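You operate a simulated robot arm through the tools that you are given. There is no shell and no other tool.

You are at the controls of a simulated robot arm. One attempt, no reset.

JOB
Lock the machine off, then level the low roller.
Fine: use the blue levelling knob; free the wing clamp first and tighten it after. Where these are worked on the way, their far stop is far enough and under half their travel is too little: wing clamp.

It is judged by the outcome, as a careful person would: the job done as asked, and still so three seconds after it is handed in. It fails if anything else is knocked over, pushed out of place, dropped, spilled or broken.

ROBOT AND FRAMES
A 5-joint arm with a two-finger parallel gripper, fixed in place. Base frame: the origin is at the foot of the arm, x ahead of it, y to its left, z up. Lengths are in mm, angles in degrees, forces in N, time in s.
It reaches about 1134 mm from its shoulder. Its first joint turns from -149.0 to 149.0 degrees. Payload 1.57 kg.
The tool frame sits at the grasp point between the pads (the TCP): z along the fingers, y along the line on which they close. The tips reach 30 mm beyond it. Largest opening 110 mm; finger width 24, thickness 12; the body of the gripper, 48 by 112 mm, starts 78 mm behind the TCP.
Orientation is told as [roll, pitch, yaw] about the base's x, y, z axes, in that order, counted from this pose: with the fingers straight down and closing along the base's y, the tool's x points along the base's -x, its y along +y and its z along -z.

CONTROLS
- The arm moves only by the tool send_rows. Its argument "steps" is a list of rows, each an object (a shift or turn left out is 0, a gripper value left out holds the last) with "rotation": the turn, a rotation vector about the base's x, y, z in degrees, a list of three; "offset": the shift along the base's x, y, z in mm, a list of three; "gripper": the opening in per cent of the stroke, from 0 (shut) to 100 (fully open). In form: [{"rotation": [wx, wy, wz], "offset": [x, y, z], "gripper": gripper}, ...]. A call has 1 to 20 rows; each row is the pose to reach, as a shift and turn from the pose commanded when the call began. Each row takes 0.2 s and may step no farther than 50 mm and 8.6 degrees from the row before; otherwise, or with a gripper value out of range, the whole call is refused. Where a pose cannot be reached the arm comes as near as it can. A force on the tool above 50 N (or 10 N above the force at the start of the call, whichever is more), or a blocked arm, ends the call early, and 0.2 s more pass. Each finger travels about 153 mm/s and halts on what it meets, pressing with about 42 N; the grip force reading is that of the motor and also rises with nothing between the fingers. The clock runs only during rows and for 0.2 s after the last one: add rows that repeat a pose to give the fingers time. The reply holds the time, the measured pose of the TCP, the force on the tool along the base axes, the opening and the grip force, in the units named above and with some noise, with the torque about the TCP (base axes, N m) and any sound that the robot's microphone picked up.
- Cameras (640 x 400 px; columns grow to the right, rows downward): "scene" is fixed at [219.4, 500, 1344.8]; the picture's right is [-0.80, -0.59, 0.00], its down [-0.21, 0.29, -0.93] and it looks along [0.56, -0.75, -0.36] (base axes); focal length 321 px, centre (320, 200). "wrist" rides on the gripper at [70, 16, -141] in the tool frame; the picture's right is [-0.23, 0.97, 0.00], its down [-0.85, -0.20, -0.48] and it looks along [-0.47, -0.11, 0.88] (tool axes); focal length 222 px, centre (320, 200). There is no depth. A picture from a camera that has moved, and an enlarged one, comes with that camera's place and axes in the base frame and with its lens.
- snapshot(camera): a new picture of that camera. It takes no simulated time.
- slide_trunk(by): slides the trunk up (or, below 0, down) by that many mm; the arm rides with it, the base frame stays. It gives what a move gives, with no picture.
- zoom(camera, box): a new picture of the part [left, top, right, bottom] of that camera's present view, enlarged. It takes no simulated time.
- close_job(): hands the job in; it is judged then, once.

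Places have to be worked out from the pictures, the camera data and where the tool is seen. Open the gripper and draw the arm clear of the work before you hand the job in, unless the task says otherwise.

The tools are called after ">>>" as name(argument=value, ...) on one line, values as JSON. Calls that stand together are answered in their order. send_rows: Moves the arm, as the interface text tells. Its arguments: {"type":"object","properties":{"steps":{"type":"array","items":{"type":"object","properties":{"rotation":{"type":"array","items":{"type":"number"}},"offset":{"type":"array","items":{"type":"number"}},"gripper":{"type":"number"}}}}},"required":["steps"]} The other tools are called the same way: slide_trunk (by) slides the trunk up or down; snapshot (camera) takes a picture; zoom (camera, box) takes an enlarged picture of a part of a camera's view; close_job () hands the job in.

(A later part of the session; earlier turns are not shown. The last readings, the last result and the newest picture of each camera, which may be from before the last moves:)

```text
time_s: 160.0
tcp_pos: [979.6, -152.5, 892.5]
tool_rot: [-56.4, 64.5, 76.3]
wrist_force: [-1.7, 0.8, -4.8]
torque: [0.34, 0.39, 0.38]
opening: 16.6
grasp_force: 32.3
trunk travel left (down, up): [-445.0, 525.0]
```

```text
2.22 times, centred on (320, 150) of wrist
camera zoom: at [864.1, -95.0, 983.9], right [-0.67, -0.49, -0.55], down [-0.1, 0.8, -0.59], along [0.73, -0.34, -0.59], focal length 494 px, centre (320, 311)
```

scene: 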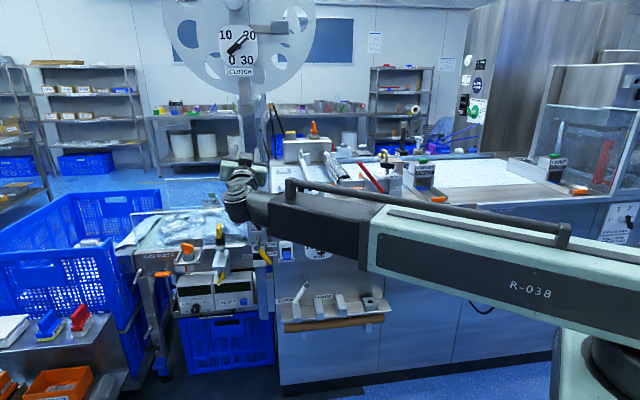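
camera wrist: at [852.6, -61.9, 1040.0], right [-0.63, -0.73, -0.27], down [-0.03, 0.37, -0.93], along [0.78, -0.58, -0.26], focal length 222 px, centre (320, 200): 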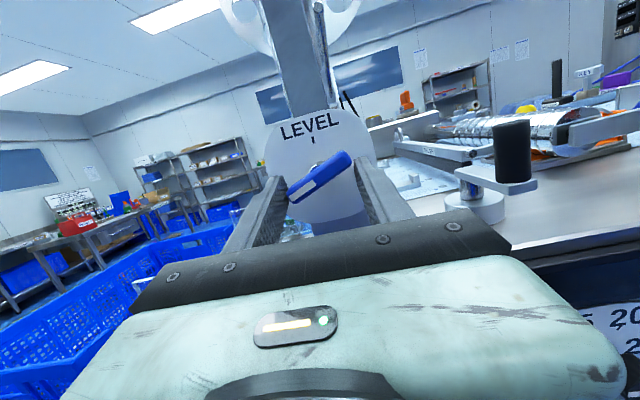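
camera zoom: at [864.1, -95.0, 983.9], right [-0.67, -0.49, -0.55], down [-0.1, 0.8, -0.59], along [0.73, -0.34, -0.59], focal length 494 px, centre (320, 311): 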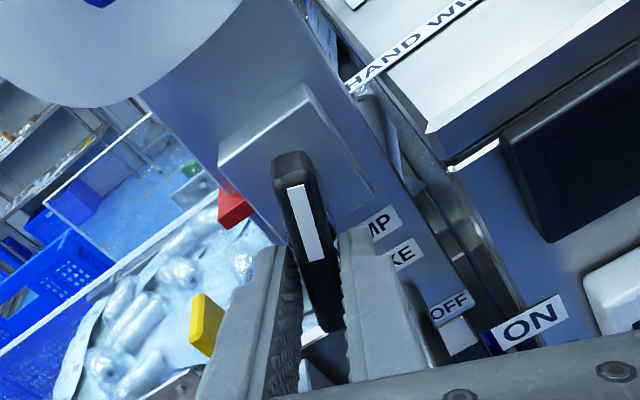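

The knob slipped to about -11° this time (some of it likely a spring-back kick at release). The clamp holds. I loosen again and regrip the knob, this time backing well off during the rise, and then I will measure the creep properly.

>>> send_rows(steps=[{"rotation": [-5.53, 5.46, 1.9], "gripper": 8}, {"rotation": [-11.1, 10.9, 3.8]}, {"rotation": [-16.6, 16.4, 5.7]}, {"rotation": [-22.1, 21.8, 7.6]}, {"rotation": [-27.6, 27.3, 9.5]}, {"rotation": [-33.2, 32.8, 11.4]}, {"rotation": [-38.7, 38.2, 13.3]}, {"rotation": [-38.7, 38.2, 13.3], "offset": [-17, 17, 0], "gripper": 57}, {"rotation": [-38.7, 38.2, 13.3], "offset": [-32, 32, 0]}, {"rotation": [-44.5, 33.6, 9.5], "offset": [-29, 26, 32.7]}, {"rotation": [-50.1, 28.8, 5.6], "offset": [-29, 24, 65.9], "gripper": 50}, {"rotation": [-55.6, 23.9, 1.7], "offset": [-32.5, 27, 98.9]}, {"rotation": [-58.1, 21.6, -0.1], "offset": [-35, 29, 114]}, {"rotation": [-58.1, 21.6, -0.1], "offset": [-19, 13, 114]}, {"rotation": [-58.1, 21.6, -0.1], "offset": [-4, -2, 114]}, {"rotation": [-58.1, 21.6, -0.1], "offset": [-4, -2, 114], "gripper": 9}, {"rotation": [-58.1, 21.6, -0.1], "offset": [-4, -2, 114], "gripper": 9}])

>>> zoom(camera="scene", box=[235, 160, 275, 200])

>>> zoom(camera="wrist", box=[200, 60, 440, 240])

```text
time_s: 161.6
tcp_pos: [971.2, -160.9, 893.9]
tool_rot: [65.1, 55.3, -156.8]
wrist_force: [-14.5, -2.5, -1.7]
torque: [0.05, -0.82, -1.06]
opening: 16.6
grasp_force: 31.9
trunk travel left (down, up): [-445.0, 525.0]
stopped in row 7: the force on the tool passed its limit at 52 N (the readings are from after the stop); the commanded pose is now the measured one
```

```text
10.00 times, centred on (255, 180) of scene
camera zoom: at [219.4, 500.0, 1344.8], right [-0.8, -0.59, 0.0], down [-0.21, 0.29, -0.93], along [0.56, -0.75, -0.36], focal length 3213 px, centre (970, 400)
```

zoom: 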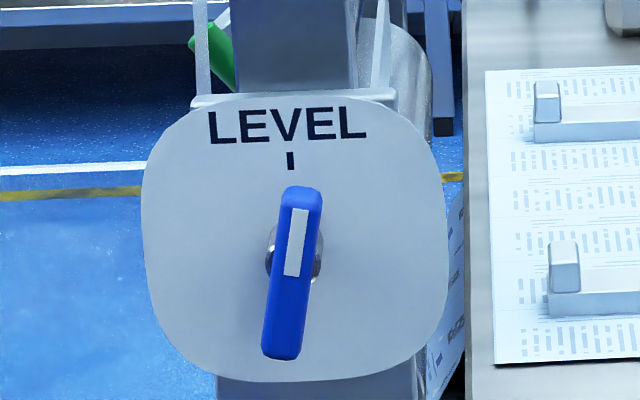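

```text
2.22 times, centred on (320, 150) of wrist
camera zoom: at [905.3, -58.0, 994.2], right [-0.63, -0.71, 0.32], down [-0.67, 0.28, -0.69], along [0.4, -0.64, -0.65], focal length 494 px, centre (320, 311)
```

zoom: 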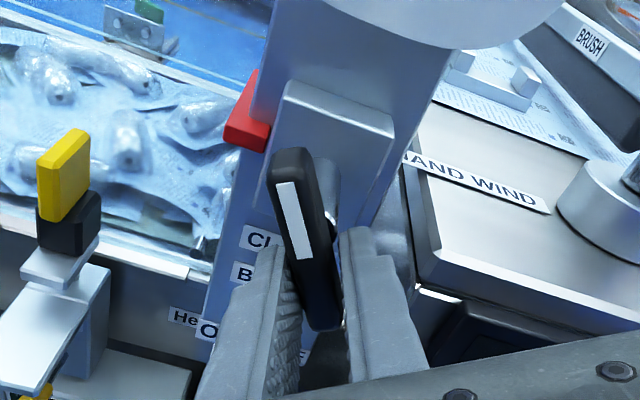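

Surprisingly the knob moved from -11° to about +11° while only the clamp was being turned. I pause with short null moves to watch how it behaves.

>>> send_rows(steps=[{"offset": [0, 0, 0]}])

>>> zoom(camera="scene", box=[235, 160, 275, 200])

>>> send_rows(steps=[{"offset": [0, 0, 0]}, {"offset": [0, 0, 0]}, {"offset": [0, 0, 0]}])

>>> zoom(camera="scene", box=[235, 160, 275, 200])

>>> zoom(camera="scene", box=[235, 190, 275, 230])

```text
time_s: 162.0
tcp_pos: [972.3, -160.4, 894.6]
tool_rot: [65.2, 55.2, -156.8]
wrist_force: [-22.5, -6.2, -2.3]
torque: [0.91, -0.03, -1.37]
opening: 16.9
grasp_force: 31.6
trunk travel left (down, up): [-445.0, 525.0]
```

```text
10.00 times, centred on (255, 180) of scene
camera zoom: at [219.4, 500.0, 1344.8], right [-0.8, -0.59, 0.0], down [-0.21, 0.29, -0.93], along [0.56, -0.75, -0.36], focal length 3213 px, centre (970, 400)
```

zoom: 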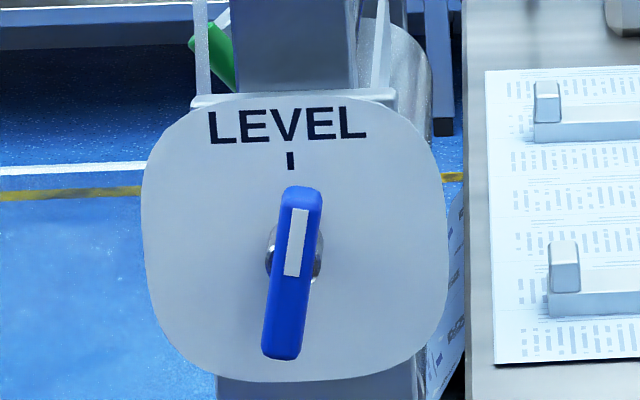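

```text
time_s: 162.8
tcp_pos: [970.9, -160.0, 894.0]
tool_rot: [65.3, 55.2, -156.7]
wrist_force: [-25.4, -10.0, -6.8]
torque: [0.31, -0.61, -1.16]
opening: 17.0
grasp_force: 31.7
trunk travel left (down, up): [-445.0, 525.0]
```

```text
10.00 times, centred on (255, 180) of scene
camera zoom: at [219.4, 500.0, 1344.8], right [-0.8, -0.59, 0.0], down [-0.21, 0.29, -0.93], along [0.56, -0.75, -0.36], focal length 3213 px, centre (970, 400)
```

zoom: 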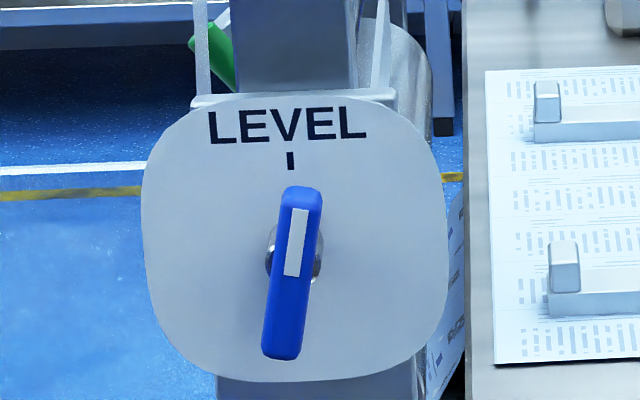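

```text
10.00 times, centred on (255, 210) of scene
camera zoom: at [219.4, 500.0, 1344.8], right [-0.8, -0.59, 0.0], down [-0.21, 0.29, -0.93], along [0.56, -0.75, -0.36], focal length 3213 px, centre (970, 100)
```

zoom: 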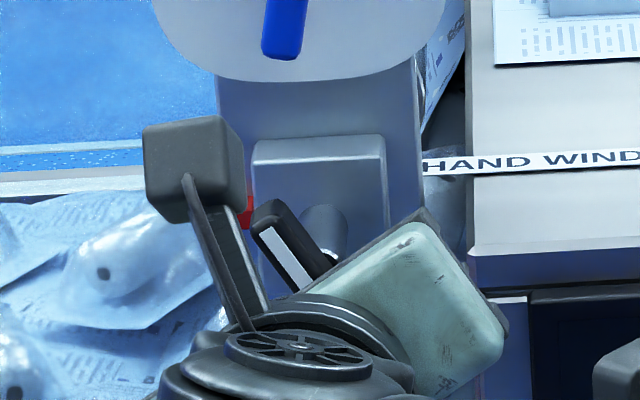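

The knob now stands still at +11° although the clamp is fully free. I test whether turning the clamp itself moves the knob: turn it clockwise in steps and look each time.

>>> send_rows(steps=[{"rotation": [5.5, -5.5, -1.9]}, {"rotation": [8.3, -8.2, -2.9]}])

>>> zoom(camera="scene", box=[235, 160, 275, 220])

>>> send_rows(steps=[{"rotation": [5.5, -5.5, -1.9]}, {"rotation": [8.3, -8.2, -2.9]}])

>>> zoom(camera="scene", box=[235, 160, 275, 220])

```text
time_s: 163.4
tcp_pos: [972.2, -158.8, 893.3]
tool_rot: [54.3, 65.6, -169.0]
wrist_force: [-15.5, -7.0, -3.5]
torque: [0.03, -0.07, -0.38]
opening: 15.8
grasp_force: 31.4
trunk travel left (down, up): [-445.0, 525.0]
```

```text
6.67 times, centred on (255, 190) of scene
camera zoom: at [219.4, 500.0, 1344.8], right [-0.8, -0.59, 0.0], down [-0.21, 0.29, -0.93], along [0.56, -0.75, -0.36], focal length 2142 px, centre (753, 267)
```

zoom: 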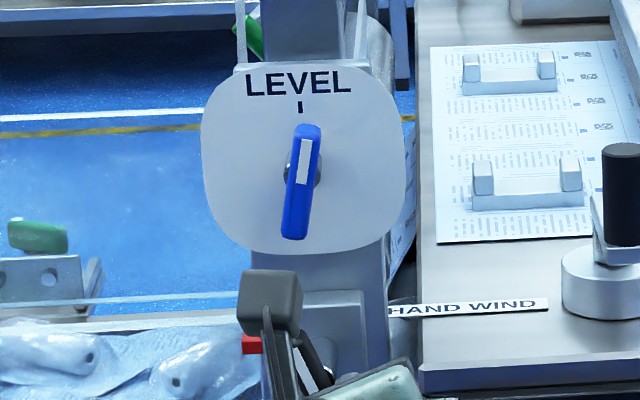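

```text
time_s: 164.0
tcp_pos: [975.5, -156.9, 892.7]
tool_rot: [29.4, 73.9, 164.9]
wrist_force: [-1.7, 0.8, -3.6]
torque: [0.09, 0.14, 0.14]
opening: 15.4
grasp_force: 30.8
trunk travel left (down, up): [-445.0, 525.0]
```

```text
6.67 times, centred on (255, 190) of scene
camera zoom: at [219.4, 500.0, 1344.8], right [-0.8, -0.59, 0.0], down [-0.21, 0.29, -0.93], along [0.56, -0.75, -0.36], focal length 2142 px, centre (753, 267)
```

zoom: 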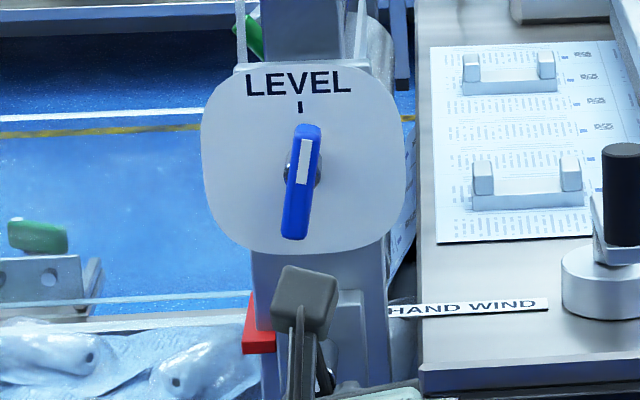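

No coupling: the knob stays at +11°. I turn the clamp back to its free stop, open and back off, checking the knob after each stage.

>>> send_rows(steps=[{"rotation": [-5.5, 5.5, 1.9]}, {"rotation": [-11, 11, 3.8]}, {"rotation": [-15.9, 15.9, 5.4]}])

>>> zoom(camera="scene", box=[235, 160, 275, 220])

>>> send_rows(steps=[{"gripper": 30}, {"gripper": 57}, {"gripper": 57, "offset": [-25, 25, 0]}, {"offset": [-50, 50, 0]}])

>>> zoom(camera="scene", box=[235, 160, 275, 220])

```text
time_s: 164.8
tcp_pos: [970.9, -159.9, 893.7]
tool_rot: [64.5, 55.9, -157.8]
wrist_force: [-25.0, -6.6, -10.9]
torque: [0.78, -0.35, -1.28]
opening: 15.7
grasp_force: 31.8
trunk travel left (down, up): [-445.0, 525.0]
```

```text
6.67 times, centred on (255, 190) of scene
camera zoom: at [219.4, 500.0, 1344.8], right [-0.8, -0.59, 0.0], down [-0.21, 0.29, -0.93], along [0.56, -0.75, -0.36], focal length 2142 px, centre (753, 267)
```

zoom: 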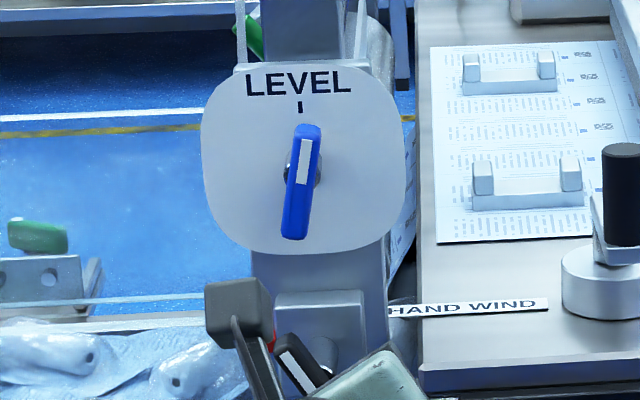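

```text
time_s: 165.8
tcp_pos: [922.2, -108.2, 893.4]
tool_rot: [64.9, 55.9, -157.2]
wrist_force: [-0.4, -1.1, 0.1]
torque: [-0.01, -0.02, 0.0]
opening: 62.9
grasp_force: 0.0
trunk travel left (down, up): [-445.0, 525.0]
```

```text
6.67 times, centred on (255, 190) of scene
camera zoom: at [219.4, 500.0, 1344.8], right [-0.8, -0.59, 0.0], down [-0.21, 0.29, -0.93], along [0.56, -0.75, -0.36], focal length 2142 px, centre (753, 267)
```

zoom: 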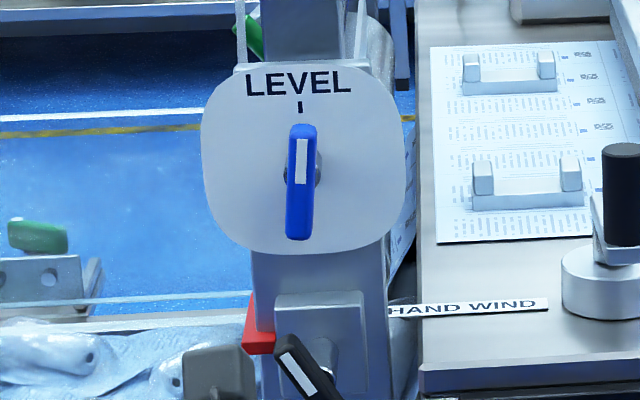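

Now, with the clamp released, the knob has started creeping (about +7°). I keep watching it without touching anything.

>>> send_rows(steps=[{"offset": [0, 0, 0]}, {"offset": [0, 0, 0]}])

>>> zoom(camera="scene", box=[235, 160, 275, 220])

>>> send_rows(steps=[{"offset": [0, 0, 0]}, {"offset": [0, 0, 0]}, {"offset": [0, 0, 0]}, {"offset": [0, 0, 0]}])

>>> zoom(camera="scene", box=[235, 160, 275, 220])

```text
time_s: 166.4
tcp_pos: [923.0, -108.6, 894.1]
tool_rot: [64.9, 56.0, -157.2]
wrist_force: [-0.3, -0.2, -0.2]
torque: [0.02, 0.0, 0.02]
opening: 62.9
grasp_force: 0.1
trunk travel left (down, up): [-445.0, 525.0]
```

```text
6.67 times, centred on (255, 190) of scene
camera zoom: at [219.4, 500.0, 1344.8], right [-0.8, -0.59, 0.0], down [-0.21, 0.29, -0.93], along [0.56, -0.75, -0.36], focal length 2142 px, centre (753, 267)
```

zoom: 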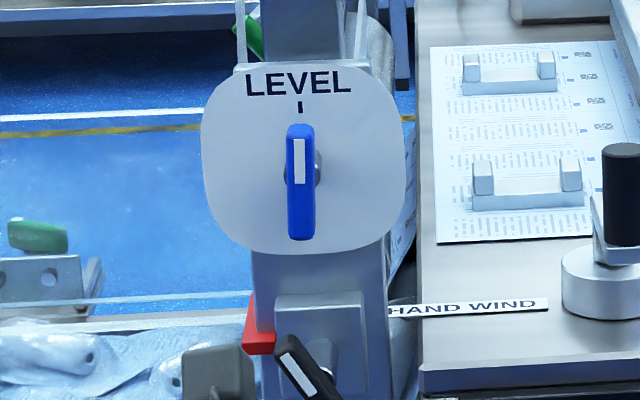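

```text
time_s: 167.4
tcp_pos: [922.6, -107.4, 892.1]
tool_rot: [65.0, 55.9, -157.2]
wrist_force: [-0.8, 0.2, -0.3]
torque: [0.0, 0.0, -0.01]
opening: 62.8
grasp_force: 0.1
trunk travel left (down, up): [-445.0, 525.0]
```

```text
6.67 times, centred on (255, 190) of scene
camera zoom: at [219.4, 500.0, 1344.8], right [-0.8, -0.59, 0.0], down [-0.21, 0.29, -0.93], along [0.56, -0.75, -0.36], focal length 2142 px, centre (753, 267)
```

zoom: 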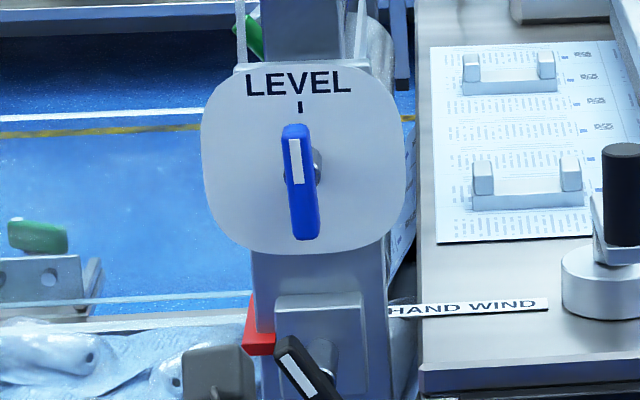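

Creep with the clamp free is about 5°/s. To learn what locking does to the knob, I now grip the clamp again and tighten it in stages, checking the knob each time.

>>> send_rows(steps=[{"offset": [25, -25, 0], "gripper": 50}, {"offset": [50, -50, 0]}, {"offset": [50, -50, 0], "gripper": 9}, {"offset": [50, -50, 0], "gripper": 9}])

>>> zoom(camera="scene", box=[235, 160, 275, 220])

>>> send_rows(steps=[{"rotation": [5.5, -5.5, -1.9]}, {"rotation": [11, -11, -3.8]}])

>>> zoom(camera="scene", box=[235, 160, 275, 220])

>>> send_rows(steps=[{"rotation": [5.5, -5.5, -1.9]}, {"rotation": [11, -11, -3.8]}])

>>> zoom(camera="scene", box=[235, 160, 275, 220])

```text
time_s: 168.4
tcp_pos: [970.9, -160.5, 892.3]
tool_rot: [64.6, 56.1, -157.5]
wrist_force: [-3.8, -9.2, 0.2]
torque: [0.21, -0.55, -0.87]
opening: 17.0
grasp_force: 32.5
trunk travel left (down, up): [-445.0, 525.0]
```

```text
6.67 times, centred on (255, 190) of scene
camera zoom: at [219.4, 500.0, 1344.8], right [-0.8, -0.59, 0.0], down [-0.21, 0.29, -0.93], along [0.56, -0.75, -0.36], focal length 2142 px, centre (753, 267)
```

zoom: 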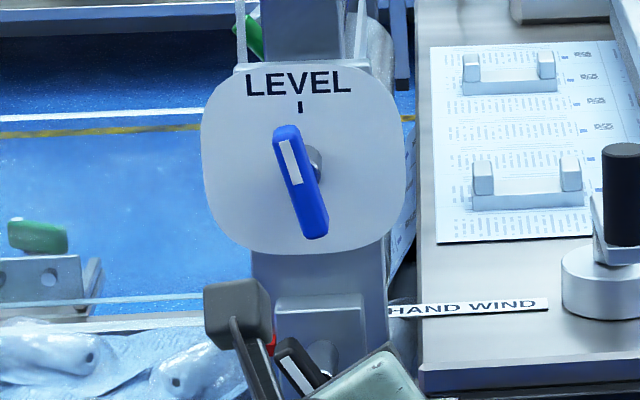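

```text
time_s: 169.0
tcp_pos: [974.0, -157.8, 891.1]
tool_rot: [46.3, 69.5, -177.6]
wrist_force: [-6.3, -0.9, -11.9]
torque: [0.33, 0.29, 0.13]
opening: 15.8
grasp_force: 31.4
trunk travel left (down, up): [-445.0, 525.0]
```

```text
6.67 times, centred on (255, 190) of scene
camera zoom: at [219.4, 500.0, 1344.8], right [-0.8, -0.59, 0.0], down [-0.21, 0.29, -0.93], along [0.56, -0.75, -0.36], focal length 2142 px, centre (753, 267)
```

zoom: 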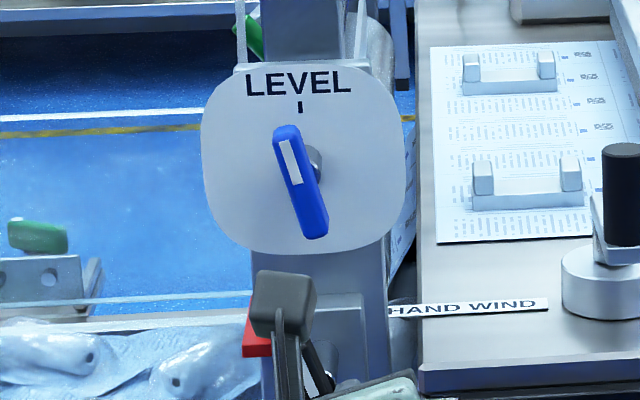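

```text
time_s: 169.6
tcp_pos: [975.2, -155.1, 890.4]
tool_rot: [-2.8, 75.8, 131.6]
wrist_force: [10.4, 15.2, -7.2]
torque: [-0.04, 0.22, 0.61]
opening: 15.7
grasp_force: 30.8
trunk travel left (down, up): [-445.0, 525.0]
```

```text
6.67 times, centred on (255, 190) of scene
camera zoom: at [219.4, 500.0, 1344.8], right [-0.8, -0.59, 0.0], down [-0.21, 0.29, -0.93], along [0.56, -0.75, -0.36], focal length 2142 px, centre (753, 267)
```

zoom: 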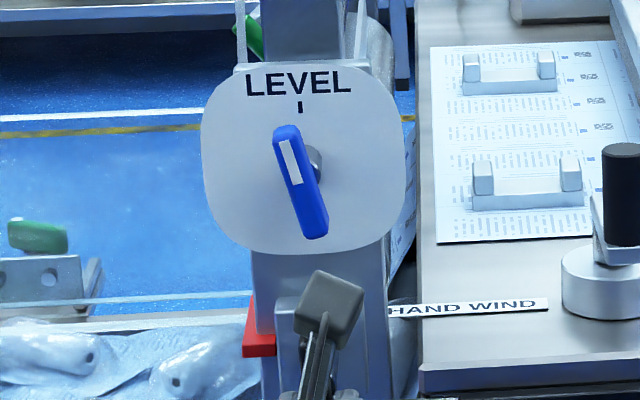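

Key finding: the knob locks the instant I start tightening, and tightening does not disturb it. So I can pose the open fingers around the clamp, let the knob creep down onto the tick, and close at the right moment. Earlier, loosening seemed to raise the knob; I loosen now in steps and watch.

>>> send_rows(steps=[{"rotation": [-5.5, 5.5, 1.9]}, {"rotation": [-11, 11, 3.8]}])

>>> zoom(camera="scene", box=[235, 160, 275, 220])

>>> send_rows(steps=[{"rotation": [-5.5, 5.5, 1.9]}, {"rotation": [-11, 11, 3.8]}])

>>> zoom(camera="scene", box=[235, 160, 275, 220])

```text
time_s: 170.2
tcp_pos: [973.4, -158.4, 891.3]
tool_rot: [46.8, 69.2, -177.3]
wrist_force: [-9.6, 15.4, -16.2]
torque: [0.55, 0.65, -0.18]
opening: 15.1
grasp_force: 31.0
trunk travel left (down, up): [-445.0, 525.0]
```

```text
6.67 times, centred on (255, 190) of scene
camera zoom: at [219.4, 500.0, 1344.8], right [-0.8, -0.59, 0.0], down [-0.21, 0.29, -0.93], along [0.56, -0.75, -0.36], focal length 2142 px, centre (753, 267)
```

zoom: 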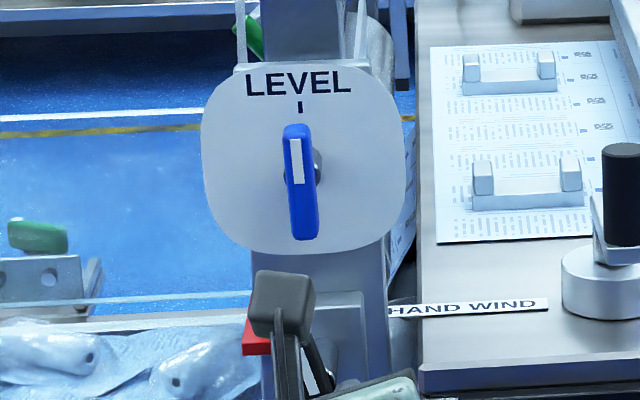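

```text
time_s: 170.8
tcp_pos: [971.3, -161.0, 893.0]
tool_rot: [64.6, 55.9, -157.6]
wrist_force: [-22.8, 0.6, -14.5]
torque: [0.86, -0.19, -1.22]
opening: 16.1
grasp_force: 31.5
trunk travel left (down, up): [-445.0, 525.0]
```

```text
6.67 times, centred on (255, 190) of scene
camera zoom: at [219.4, 500.0, 1344.8], right [-0.8, -0.59, 0.0], down [-0.21, 0.29, -0.93], along [0.56, -0.75, -0.36], focal length 2142 px, centre (753, 267)
```

zoom: 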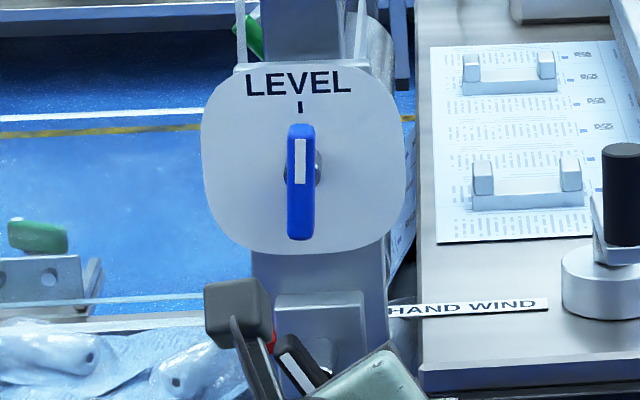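

Loosening does drag the knob upward (now +4°), while holding the clamp keeps it still. So I open the fingers just enough to let it creep down, and watch.

>>> send_rows(steps=[{"gripper": 30}])

>>> zoom(camera="scene", box=[242, 167, 266, 197])

```text
time_s: 171.2
tcp_pos: [972.3, -158.6, 891.4]
tool_rot: [65.0, 55.9, -157.1]
wrist_force: [0.2, -0.4, -0.6]
torque: [-0.01, -0.04, -0.01]
opening: 33.3
grasp_force: 0.1
trunk travel left (down, up): [-445.0, 525.0]
```

```text
13.33 times, centred on (254, 182) of scene
camera zoom: at [219.4, 500.0, 1344.8], right [-0.8, -0.59, 0.0], down [-0.21, 0.29, -0.93], along [0.56, -0.75, -0.36], focal length 4283 px, centre (1200, 440)
```

zoom: 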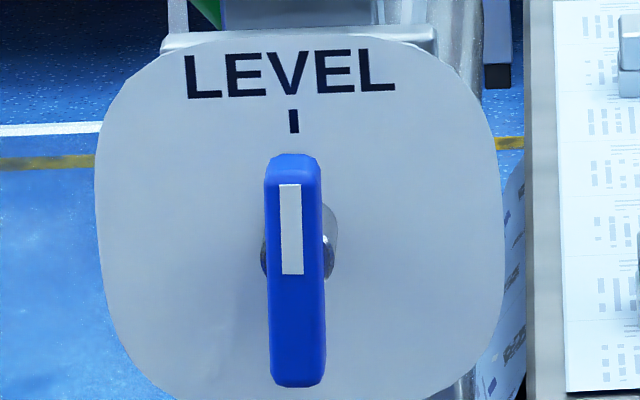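

It is at about +3°. One more short wait.

>>> send_rows(steps=[{"gripper": 30}])

>>> zoom(camera="scene", box=[242, 167, 266, 197])

```text
time_s: 171.6
tcp_pos: [973.1, -160.1, 893.0]
tool_rot: [64.8, 55.9, -157.4]
wrist_force: [0.1, -0.5, 0.0]
torque: [-0.01, 0.03, 0.0]
opening: 32.9
grasp_force: 0.0
trunk travel left (down, up): [-445.0, 525.0]
```

```text
13.33 times, centred on (254, 182) of scene
camera zoom: at [219.4, 500.0, 1344.8], right [-0.8, -0.59, 0.0], down [-0.21, 0.29, -0.93], along [0.56, -0.75, -0.36], focal length 4283 px, centre (1200, 440)
```

zoom: 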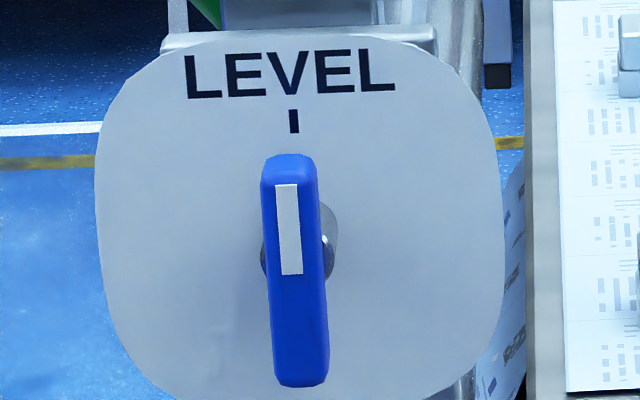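

About +1.7°. I wait one more row and close on the clamp, then begin tightening by 16°.

>>> send_rows(steps=[{"gripper": 30}, {"gripper": 9}, {"gripper": 9}, {"rotation": [5.5, -5.5, -1.9]}, {"rotation": [11, -11, -3.8]}])

>>> zoom(camera="scene", box=[242, 167, 266, 197])

>>> zoom(camera="wrist", box=[200, 60, 440, 240])

```text
time_s: 172.8
tcp_pos: [975.2, -158.0, 889.9]
tool_rot: [46.5, 69.4, -177.4]
wrist_force: [-4.7, -3.1, -10.6]
torque: [0.24, 0.22, 0.08]
opening: 16.1
grasp_force: 31.1
trunk travel left (down, up): [-445.0, 525.0]
```

```text
13.33 times, centred on (254, 182) of scene
camera zoom: at [219.4, 500.0, 1344.8], right [-0.8, -0.59, 0.0], down [-0.21, 0.29, -0.93], along [0.56, -0.75, -0.36], focal length 4283 px, centre (1200, 440)
```

zoom: 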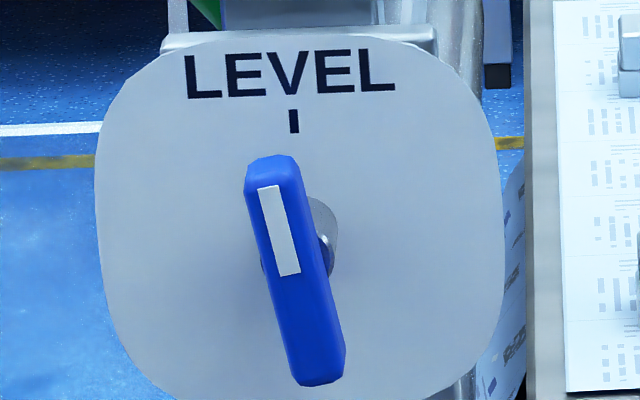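

```text
2.22 times, centred on (320, 150) of wrist
camera zoom: at [893.8, -71.3, 995.7], right [-0.71, -0.7, 0.04], down [-0.49, 0.46, -0.74], along [0.5, -0.54, -0.68], focal length 494 px, centre (320, 311)
```

zoom: 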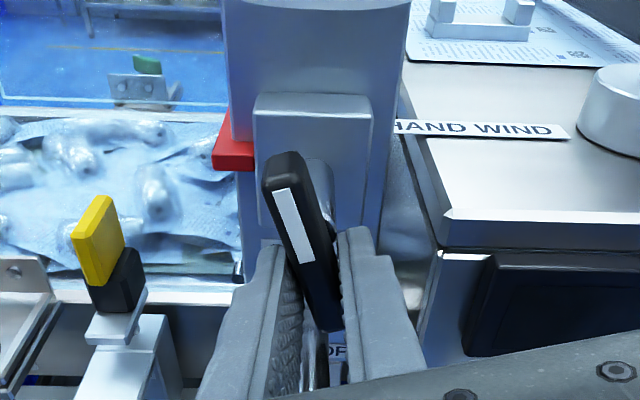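

The knob dropped to about -8° during closing. I need to understand this: first I check whether it is still while I just hold the clamp here.

>>> send_rows(steps=[{"offset": [0, 0, 0]}, {"offset": [0, 0, 0]}, {"offset": [0, 0, 0]}])

>>> zoom(camera="scene", box=[242, 167, 266, 197])

>>> send_rows(steps=[{"rotation": [-5.5, 5.5, 1.9]}])

>>> zoom(camera="scene", box=[242, 167, 266, 197])

>>> zoom(camera="wrist", box=[200, 60, 440, 240])

```text
time_s: 173.6
tcp_pos: [974.3, -158.5, 892.6]
tool_rot: [46.7, 69.4, -177.2]
wrist_force: [-5.9, 0.8, -13.2]
torque: [0.46, 0.42, -0.07]
opening: 16.0
grasp_force: 31.3
trunk travel left (down, up): [-445.0, 525.0]
```

```text
13.33 times, centred on (254, 182) of scene
camera zoom: at [219.4, 500.0, 1344.8], right [-0.8, -0.59, 0.0], down [-0.21, 0.29, -0.93], along [0.56, -0.75, -0.36], focal length 4283 px, centre (1200, 440)
```

zoom: 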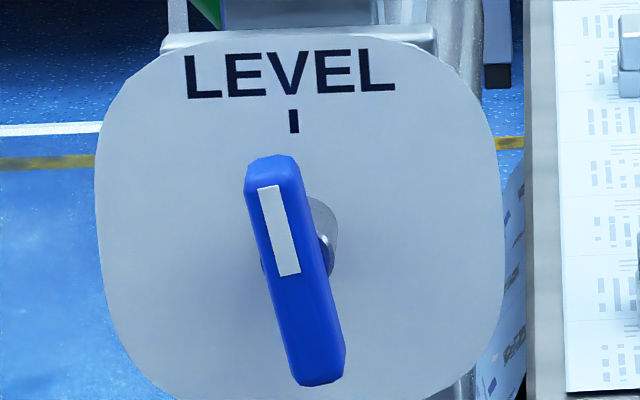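

```text
time_s: 174.0
tcp_pos: [973.1, -160.3, 891.4]
tool_rot: [58.0, 62.9, -165.3]
wrist_force: [-15.7, -1.6, -16.3]
torque: [0.3, 0.26, -0.84]
opening: 15.9
grasp_force: 31.8
trunk travel left (down, up): [-445.0, 525.0]
```

```text
13.33 times, centred on (254, 182) of scene
camera zoom: at [219.4, 500.0, 1344.8], right [-0.8, -0.59, 0.0], down [-0.21, 0.29, -0.93], along [0.56, -0.75, -0.36], focal length 4283 px, centre (1200, 440)
```

zoom: 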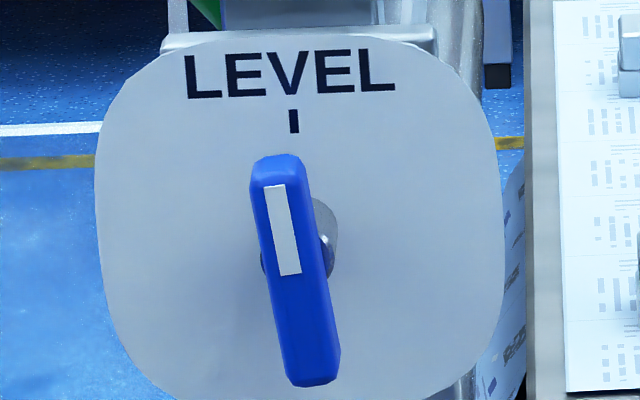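

```text
2.22 times, centred on (320, 150) of wrist
camera zoom: at [900.0, -64.8, 995.1], right [-0.68, -0.71, 0.17], down [-0.58, 0.38, -0.72], along [0.45, -0.59, -0.67], focal length 494 px, centre (320, 311)
```

zoom: 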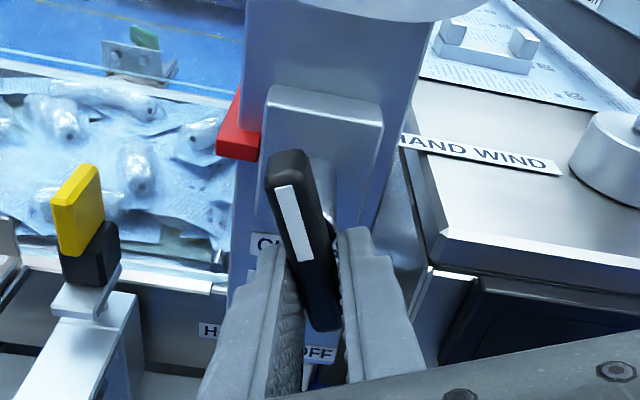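

Loosening 8° moved the knob +2°. I now tighten the same 8° in a step and compare.

>>> send_rows(steps=[{"rotation": [5.5, -5.5, -1.9]}])

>>> zoom(camera="scene", box=[242, 167, 266, 197])

>>> send_rows(steps=[{"rotation": [5.5, -5.5, -1.9]}, {"rotation": [11, -11, -3.8]}])

>>> zoom(camera="scene", box=[242, 167, 266, 197])

```text
time_s: 174.4
tcp_pos: [974.1, -158.9, 891.4]
tool_rot: [46.7, 69.4, -177.3]
wrist_force: [-12.3, -2.3, -14.9]
torque: [0.16, 0.13, 0.1]
opening: 15.8
grasp_force: 31.1
trunk travel left (down, up): [-445.0, 525.0]
```

```text
13.33 times, centred on (254, 182) of scene
camera zoom: at [219.4, 500.0, 1344.8], right [-0.8, -0.59, 0.0], down [-0.21, 0.29, -0.93], along [0.56, -0.75, -0.36], focal length 4283 px, centre (1200, 440)
```

zoom: 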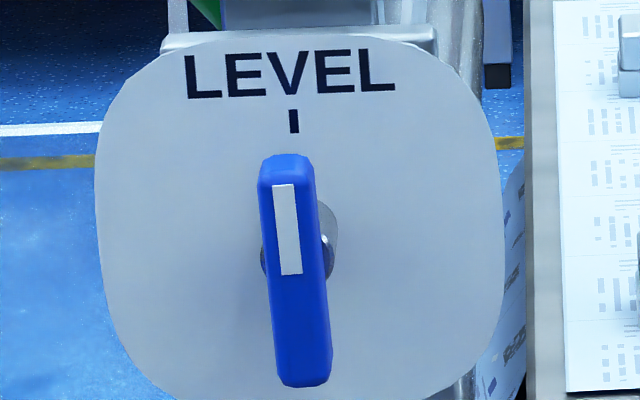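

```text
time_s: 175.0
tcp_pos: [976.5, -155.5, 890.4]
tool_rot: [-2.7, 75.9, 131.8]
wrist_force: [9.6, 10.1, -5.4]
torque: [-0.12, 0.13, 0.45]
opening: 15.2
grasp_force: 30.9
trunk travel left (down, up): [-445.0, 525.0]
```

```text
13.33 times, centred on (254, 182) of scene
camera zoom: at [219.4, 500.0, 1344.8], right [-0.8, -0.59, 0.0], down [-0.21, 0.29, -0.93], along [0.56, -0.75, -0.36], focal length 4283 px, centre (1200, 440)
```

zoom: 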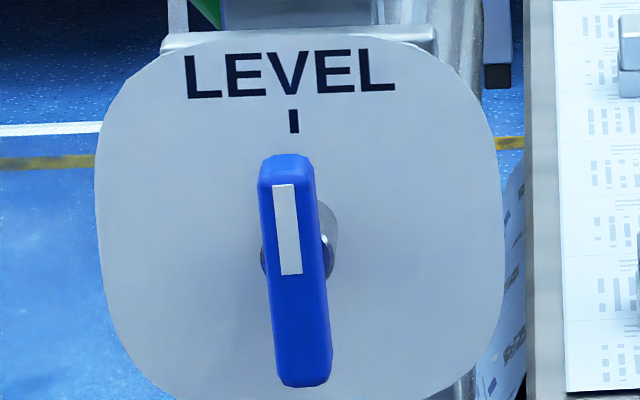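

The knob now sits at -0.2°, i.e. on the tick, and the last 16° of tightening did not move it, so it is locked. I continue tightening the clamp in small steps, checking the knob.

>>> send_rows(steps=[{"rotation": [4.12, -4.12, -1.43], "offset": [0.7, 0.7, 0]}, {"rotation": [8.24, -8.24, -2.86], "offset": [1.4, 1.4, 0]}, {"rotation": [12.4, -12.4, -4.3], "offset": [2.1, 2.1, 0]}, {"rotation": [16.5, -16.5, -5.7], "offset": [2.8, 2.8, 0]}])

>>> zoom(camera="scene", box=[242, 167, 266, 197])

>>> zoom(camera="wrist", box=[200, 60, 440, 240])

```text
time_s: 176.0
tcp_pos: [981.0, -151.8, 888.6]
tool_rot: [-58.5, 61.5, 73.4]
wrist_force: [32.3, 18.9, 7.0]
torque: [-0.38, 0.19, 1.35]
opening: 15.2
grasp_force: 31.6
trunk travel left (down, up): [-445.0, 525.0]
```

```text
13.33 times, centred on (254, 182) of scene
camera zoom: at [219.4, 500.0, 1344.8], right [-0.8, -0.59, 0.0], down [-0.21, 0.29, -0.93], along [0.56, -0.75, -0.36], focal length 4283 px, centre (1200, 440)
```

zoom: 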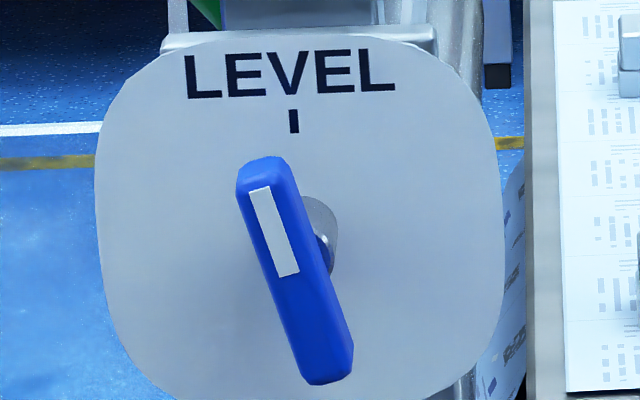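

```text
2.22 times, centred on (320, 150) of wrist
camera zoom: at [863.3, -96.5, 979.8], right [-0.66, -0.45, -0.6], down [-0.07, 0.83, -0.55], along [0.74, -0.33, -0.58], focal length 494 px, centre (320, 311)
```

zoom: 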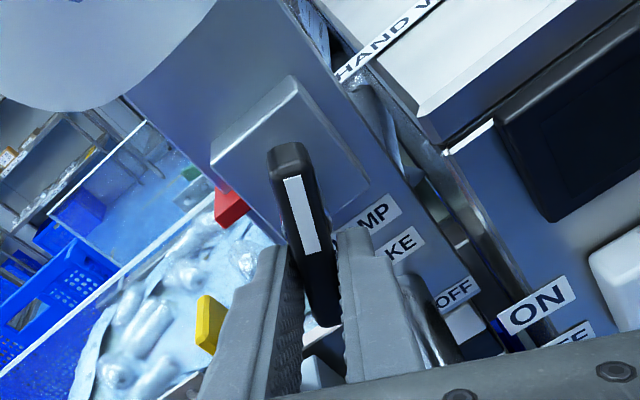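

The knob moves when side forces act on the only-partly tightened clamp (now -13°). New plan: leave the clamp partly tightened, where the knob does not creep, set the knob exactly with the tool square-on, then finish tightening square-on with as little side force as possible. First I ease the clamp back 15°, release and back off.

>>> send_rows(steps=[{"rotation": [-5.15, 5.15, 1.8]}, {"rotation": [-10.3, 10.3, 3.6]}, {"rotation": [-10.3, 10.3, 3.6], "gripper": 30}, {"rotation": [-10.3, 10.3, 3.6], "gripper": 57}, {"rotation": [-10.3, 10.3, 3.6], "offset": [-30, 30, 0]}, {"rotation": [-10.3, 10.3, 3.6], "offset": [-55, 55, 0]}])

>>> zoom(camera="scene", box=[235, 165, 275, 225])

>>> send_rows(steps=[{"offset": [0, 0, 0]}, {"offset": [0, 0, 0]}, {"offset": [0, 0, 0]}, {"offset": [0, 0, 0]}])

>>> zoom(camera="scene", box=[235, 165, 275, 225])

```text
time_s: 177.4
tcp_pos: [918.1, -101.2, 892.9]
tool_rot: [-33.7, 72.7, 99.6]
wrist_force: [0.3, -0.5, 0.9]
torque: [0.07, -0.02, 0.0]
opening: 62.9
grasp_force: 0.1
trunk travel left (down, up): [-445.0, 525.0]
```

```text
6.67 times, centred on (255, 195) of scene
camera zoom: at [219.4, 500.0, 1344.8], right [-0.8, -0.59, 0.0], down [-0.21, 0.29, -0.93], along [0.56, -0.75, -0.36], focal length 2142 px, centre (753, 233)
```

zoom: 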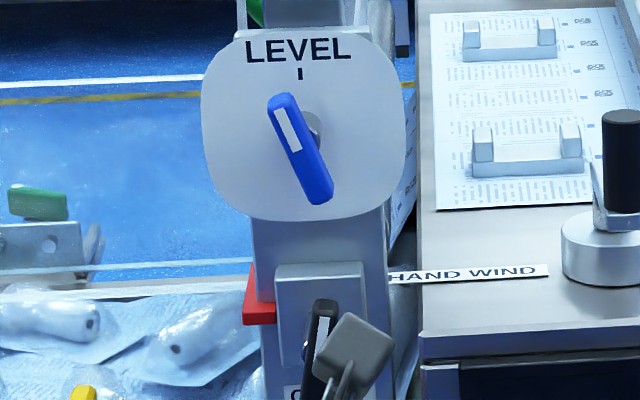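

```text
time_s: 178.4
tcp_pos: [919.1, -100.4, 890.5]
tool_rot: [-33.6, 72.8, 99.5]
wrist_force: [-0.1, 0.8, 0.2]
torque: [-0.02, 0.01, 0.02]
opening: 62.6
grasp_force: 0.1
trunk travel left (down, up): [-445.0, 525.0]
```

```text
6.67 times, centred on (255, 195) of scene
camera zoom: at [219.4, 500.0, 1344.8], right [-0.8, -0.59, 0.0], down [-0.21, 0.29, -0.93], along [0.56, -0.75, -0.36], focal length 2142 px, centre (753, 233)
```

zoom: 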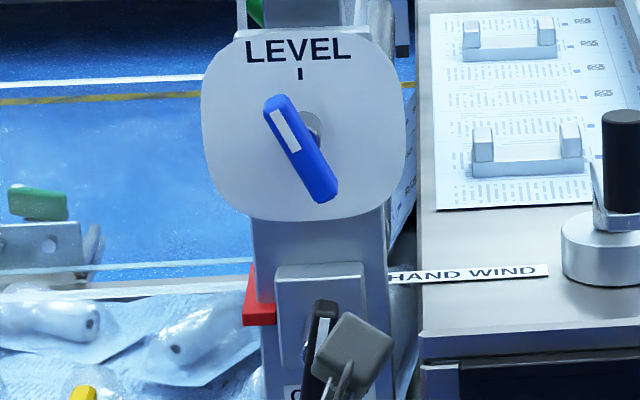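

It still creeps about 3.4°/s at this partial setting, and the earlier disturbances came from gripping the clamp 8 mm off-centre. I will redo it with the tool spun the other way round (s near 0), so that the whole tightening can be done in one centred grip. First I spin back about 230° here, clear of the post.

>>> send_rows(steps=[{"rotation": [-5.75, 5.89, 2.09]}, {"rotation": [-11.5, 11.8, 4.18]}, {"rotation": [-17.3, 17.7, 6.27]}, {"rotation": [-23, 23.6, 8.36]}, {"rotation": [-28.8, 29.5, 10.5]}, {"rotation": [-34.5, 35.3, 12.5]}, {"rotation": [-40.3, 41.2, 14.6]}, {"rotation": [-46, 47.1, 16.7]}, {"rotation": [-51.8, 53, 18.8]}, {"rotation": [-57.5, 58.9, 20.9]}, {"rotation": [-63.3, 64.8, 23]}, {"rotation": [-69, 70.7, 25.1]}, {"rotation": [-74.8, 76.6, 27.2]}, {"rotation": [-80.5, 82.5, 29.3]}, {"rotation": [-86.3, 88.4, 31.4]}, {"rotation": [-92, 94.2, 33.4]}, {"rotation": [-97.8, 100.1, 35.5]}, {"rotation": [-103.5, 106, 37.6]}, {"rotation": [-109.3, 111.9, 39.7]}, {"rotation": [-115, 117.8, 41.8]}])

>>> send_rows(steps=[{"rotation": [-5.75, 5.89, 2.09]}, {"rotation": [-11.5, 11.8, 4.18]}, {"rotation": [-17.3, 17.7, 6.27]}, {"rotation": [-23, 23.6, 8.36]}, {"rotation": [-28.8, 29.5, 10.5]}, {"rotation": [-34.5, 35.3, 12.5]}])

>>> zoom(camera="scene", box=[235, 165, 275, 225])

```text
time_s: 182.6
tcp_pos: [920.5, -100.7, 891.4]
tool_rot: [53.5, -66.1, -101.7]
wrist_force: [-0.3, 0.2, -0.5]
torque: [-0.02, -0.03, 0.02]
opening: 62.8
grasp_force: 0.2
trunk travel left (down, up): [-445.0, 525.0]
```

```text
time_s: 184.0
tcp_pos: [921.7, -101.6, 892.8]
tool_rot: [-64.4, -56.1, 22.8]
wrist_force: [0.4, 0.3, -0.6]
torque: [-0.05, 0.03, -0.02]
opening: 62.5
grasp_force: 0.1
trunk travel left (down, up): [-445.0, 525.0]
```

```text
6.67 times, centred on (255, 195) of scene
camera zoom: at [219.4, 500.0, 1344.8], right [-0.8, -0.59, 0.0], down [-0.21, 0.29, -0.93], along [0.56, -0.75, -0.36], focal length 2142 px, centre (753, 233)
```

zoom: 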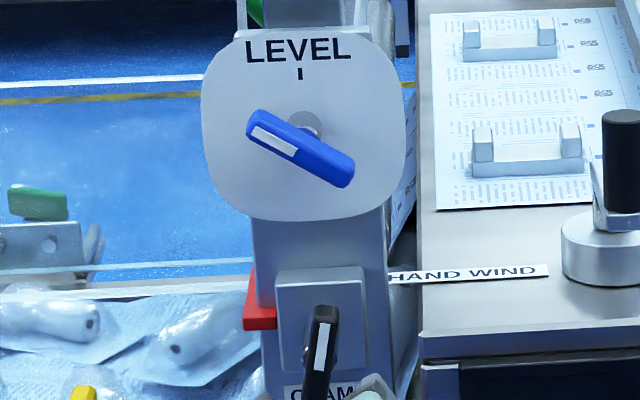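

The knob has sunk to about -54°. I pitch up, spin to about -51°, advance onto the knob and grip it.

>>> send_rows(steps=[{"rotation": [-8.29, -1.4, 0.89], "offset": [3.7, -3.7, 28.2]}, {"rotation": [-16.65, -2.69, 1.2], "offset": [5, -5, 56.8]}, {"rotation": [-25, -3.9, 0.9], "offset": [3.7, -3.7, 85.4], "gripper": 50}, {"rotation": [-33.3, -5, 0], "offset": [0.6, 0.4, 113.6]}, {"rotation": [-33.3, -5, 0], "offset": [27.4, -26.4, 113.6]}, {"rotation": [-33.3, -5, 0], "offset": [53.9, -52.9, 113.6]}, {"rotation": [-33.3, -5, 0], "offset": [53.9, -52.9, 113.6], "gripper": 9}, {"rotation": [-33.3, -5, 0], "offset": [53.9, -52.9, 113.6], "gripper": 9}])

>>> zoom(camera="scene", box=[235, 165, 275, 225])

>>> zoom(camera="wrist", box=[200, 60, 440, 240])

```text
time_s: 185.8
tcp_pos: [976.2, -153.5, 1007.5]
tool_rot: [-107.7, -38.1, 55.5]
wrist_force: [1.6, -0.8, 6.7]
torque: [0.26, 0.29, 0.72]
opening: 19.8
grasp_force: 34.1
trunk travel left (down, up): [-445.0, 525.0]
```

```text
6.67 times, centred on (255, 195) of scene
camera zoom: at [219.4, 500.0, 1344.8], right [-0.8, -0.59, 0.0], down [-0.21, 0.29, -0.93], along [0.56, -0.75, -0.36], focal length 2142 px, centre (753, 233)
```

zoom: 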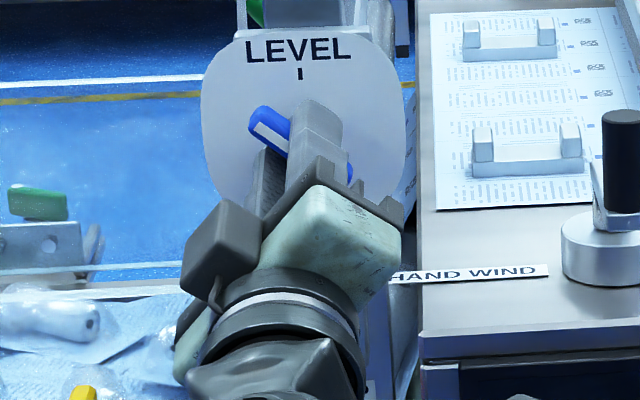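

```text
2.22 times, centred on (320, 150) of wrist
camera zoom: at [860.0, -96.1, 918.8], right [0.67, 0.45, -0.59], down [-0.06, 0.82, 0.56], along [0.74, -0.34, 0.58], focal length 494 px, centre (320, 311)
```

zoom: 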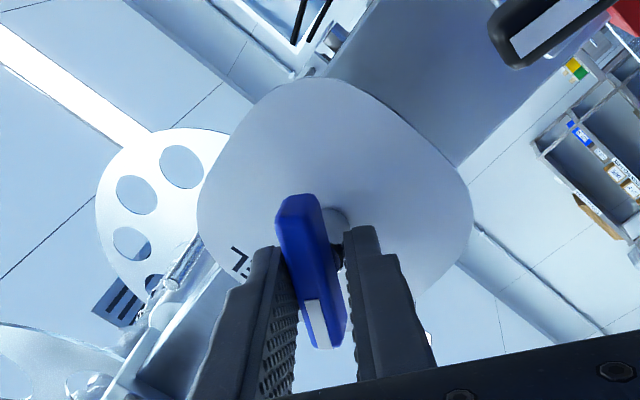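

Gripped centrally with little side force. I turn the knob clockwise by 52°.

>>> send_rows(steps=[{"rotation": [5.09, -5.2, 1.79]}, {"rotation": [10.2, -10.4, 3.6]}, {"rotation": [15.3, -15.6, 5.4]}, {"rotation": [20.4, -20.8, 7.2]}, {"rotation": [25.5, -26, 9]}, {"rotation": [30.5, -31.2, 10.7]}, {"rotation": [35.3, -36.1, 12.4]}])

>>> zoom(camera="scene", box=[242, 167, 266, 197])

>>> zoom(camera="wrist", box=[200, 60, 440, 240])

```text
time_s: 187.4
tcp_pos: [975.5, -154.0, 1007.1]
tool_rot: [173.6, -76.2, 141.0]
wrist_force: [-11.1, 4.6, -6.6]
torque: [0.04, 0.12, -0.03]
opening: 17.4
grasp_force: 32.6
trunk travel left (down, up): [-445.0, 525.0]
```

```text
13.33 times, centred on (254, 182) of scene
camera zoom: at [219.4, 500.0, 1344.8], right [-0.8, -0.59, 0.0], down [-0.21, 0.29, -0.93], along [0.56, -0.75, -0.36], focal length 4283 px, centre (1200, 440)
```

zoom: 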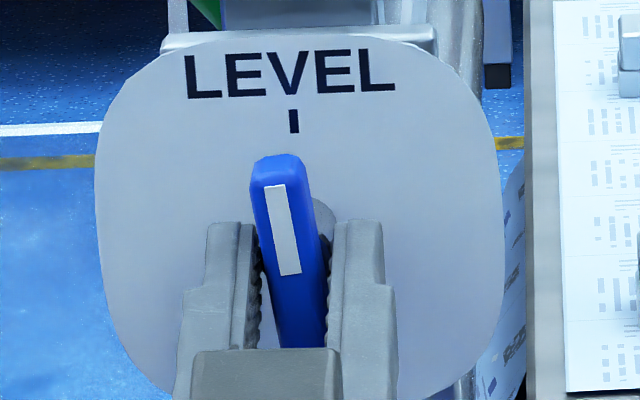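

```text
2.22 times, centred on (320, 150) of wrist
camera zoom: at [904.2, -55.5, 906.1], right [0.65, 0.72, 0.25], down [-0.63, 0.32, 0.71], along [0.43, -0.62, 0.66], focal length 494 px, centre (320, 311)
```

zoom: 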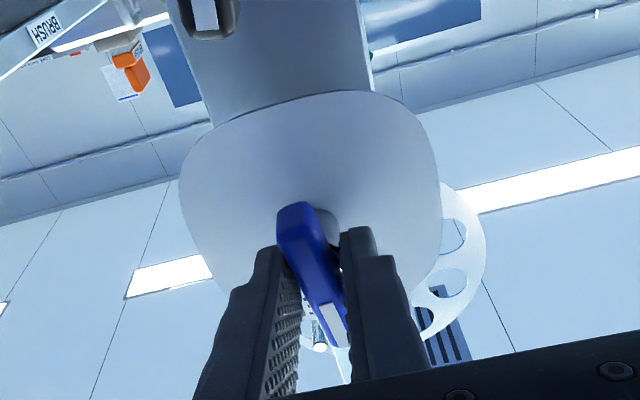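

The stripe is at about -5°. I turn 12.3° more to give about +7° lead and check.

>>> send_rows(steps=[{"rotation": [4.18, -4.27, 1.47]}, {"rotation": [8.35, -8.54, 2.94]}, {"rotation": [8.35, -8.54, 2.94]}])

>>> zoom(camera="scene", box=[242, 167, 266, 197])

```text
time_s: 188.2
tcp_pos: [974.6, -153.5, 1007.0]
tool_rot: [135.8, -70.8, -179.7]
wrist_force: [-9.8, 0.1, -6.1]
torque: [-0.32, -0.33, -0.74]
opening: 17.7
grasp_force: 32.7
trunk travel left (down, up): [-445.0, 525.0]
```

```text
13.33 times, centred on (254, 182) of scene
camera zoom: at [219.4, 500.0, 1344.8], right [-0.8, -0.59, 0.0], down [-0.21, 0.29, -0.93], along [0.56, -0.75, -0.36], focal length 4283 px, centre (1200, 440)
```

zoom: 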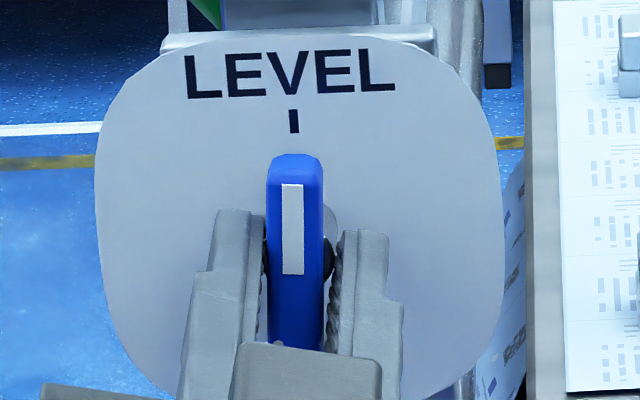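

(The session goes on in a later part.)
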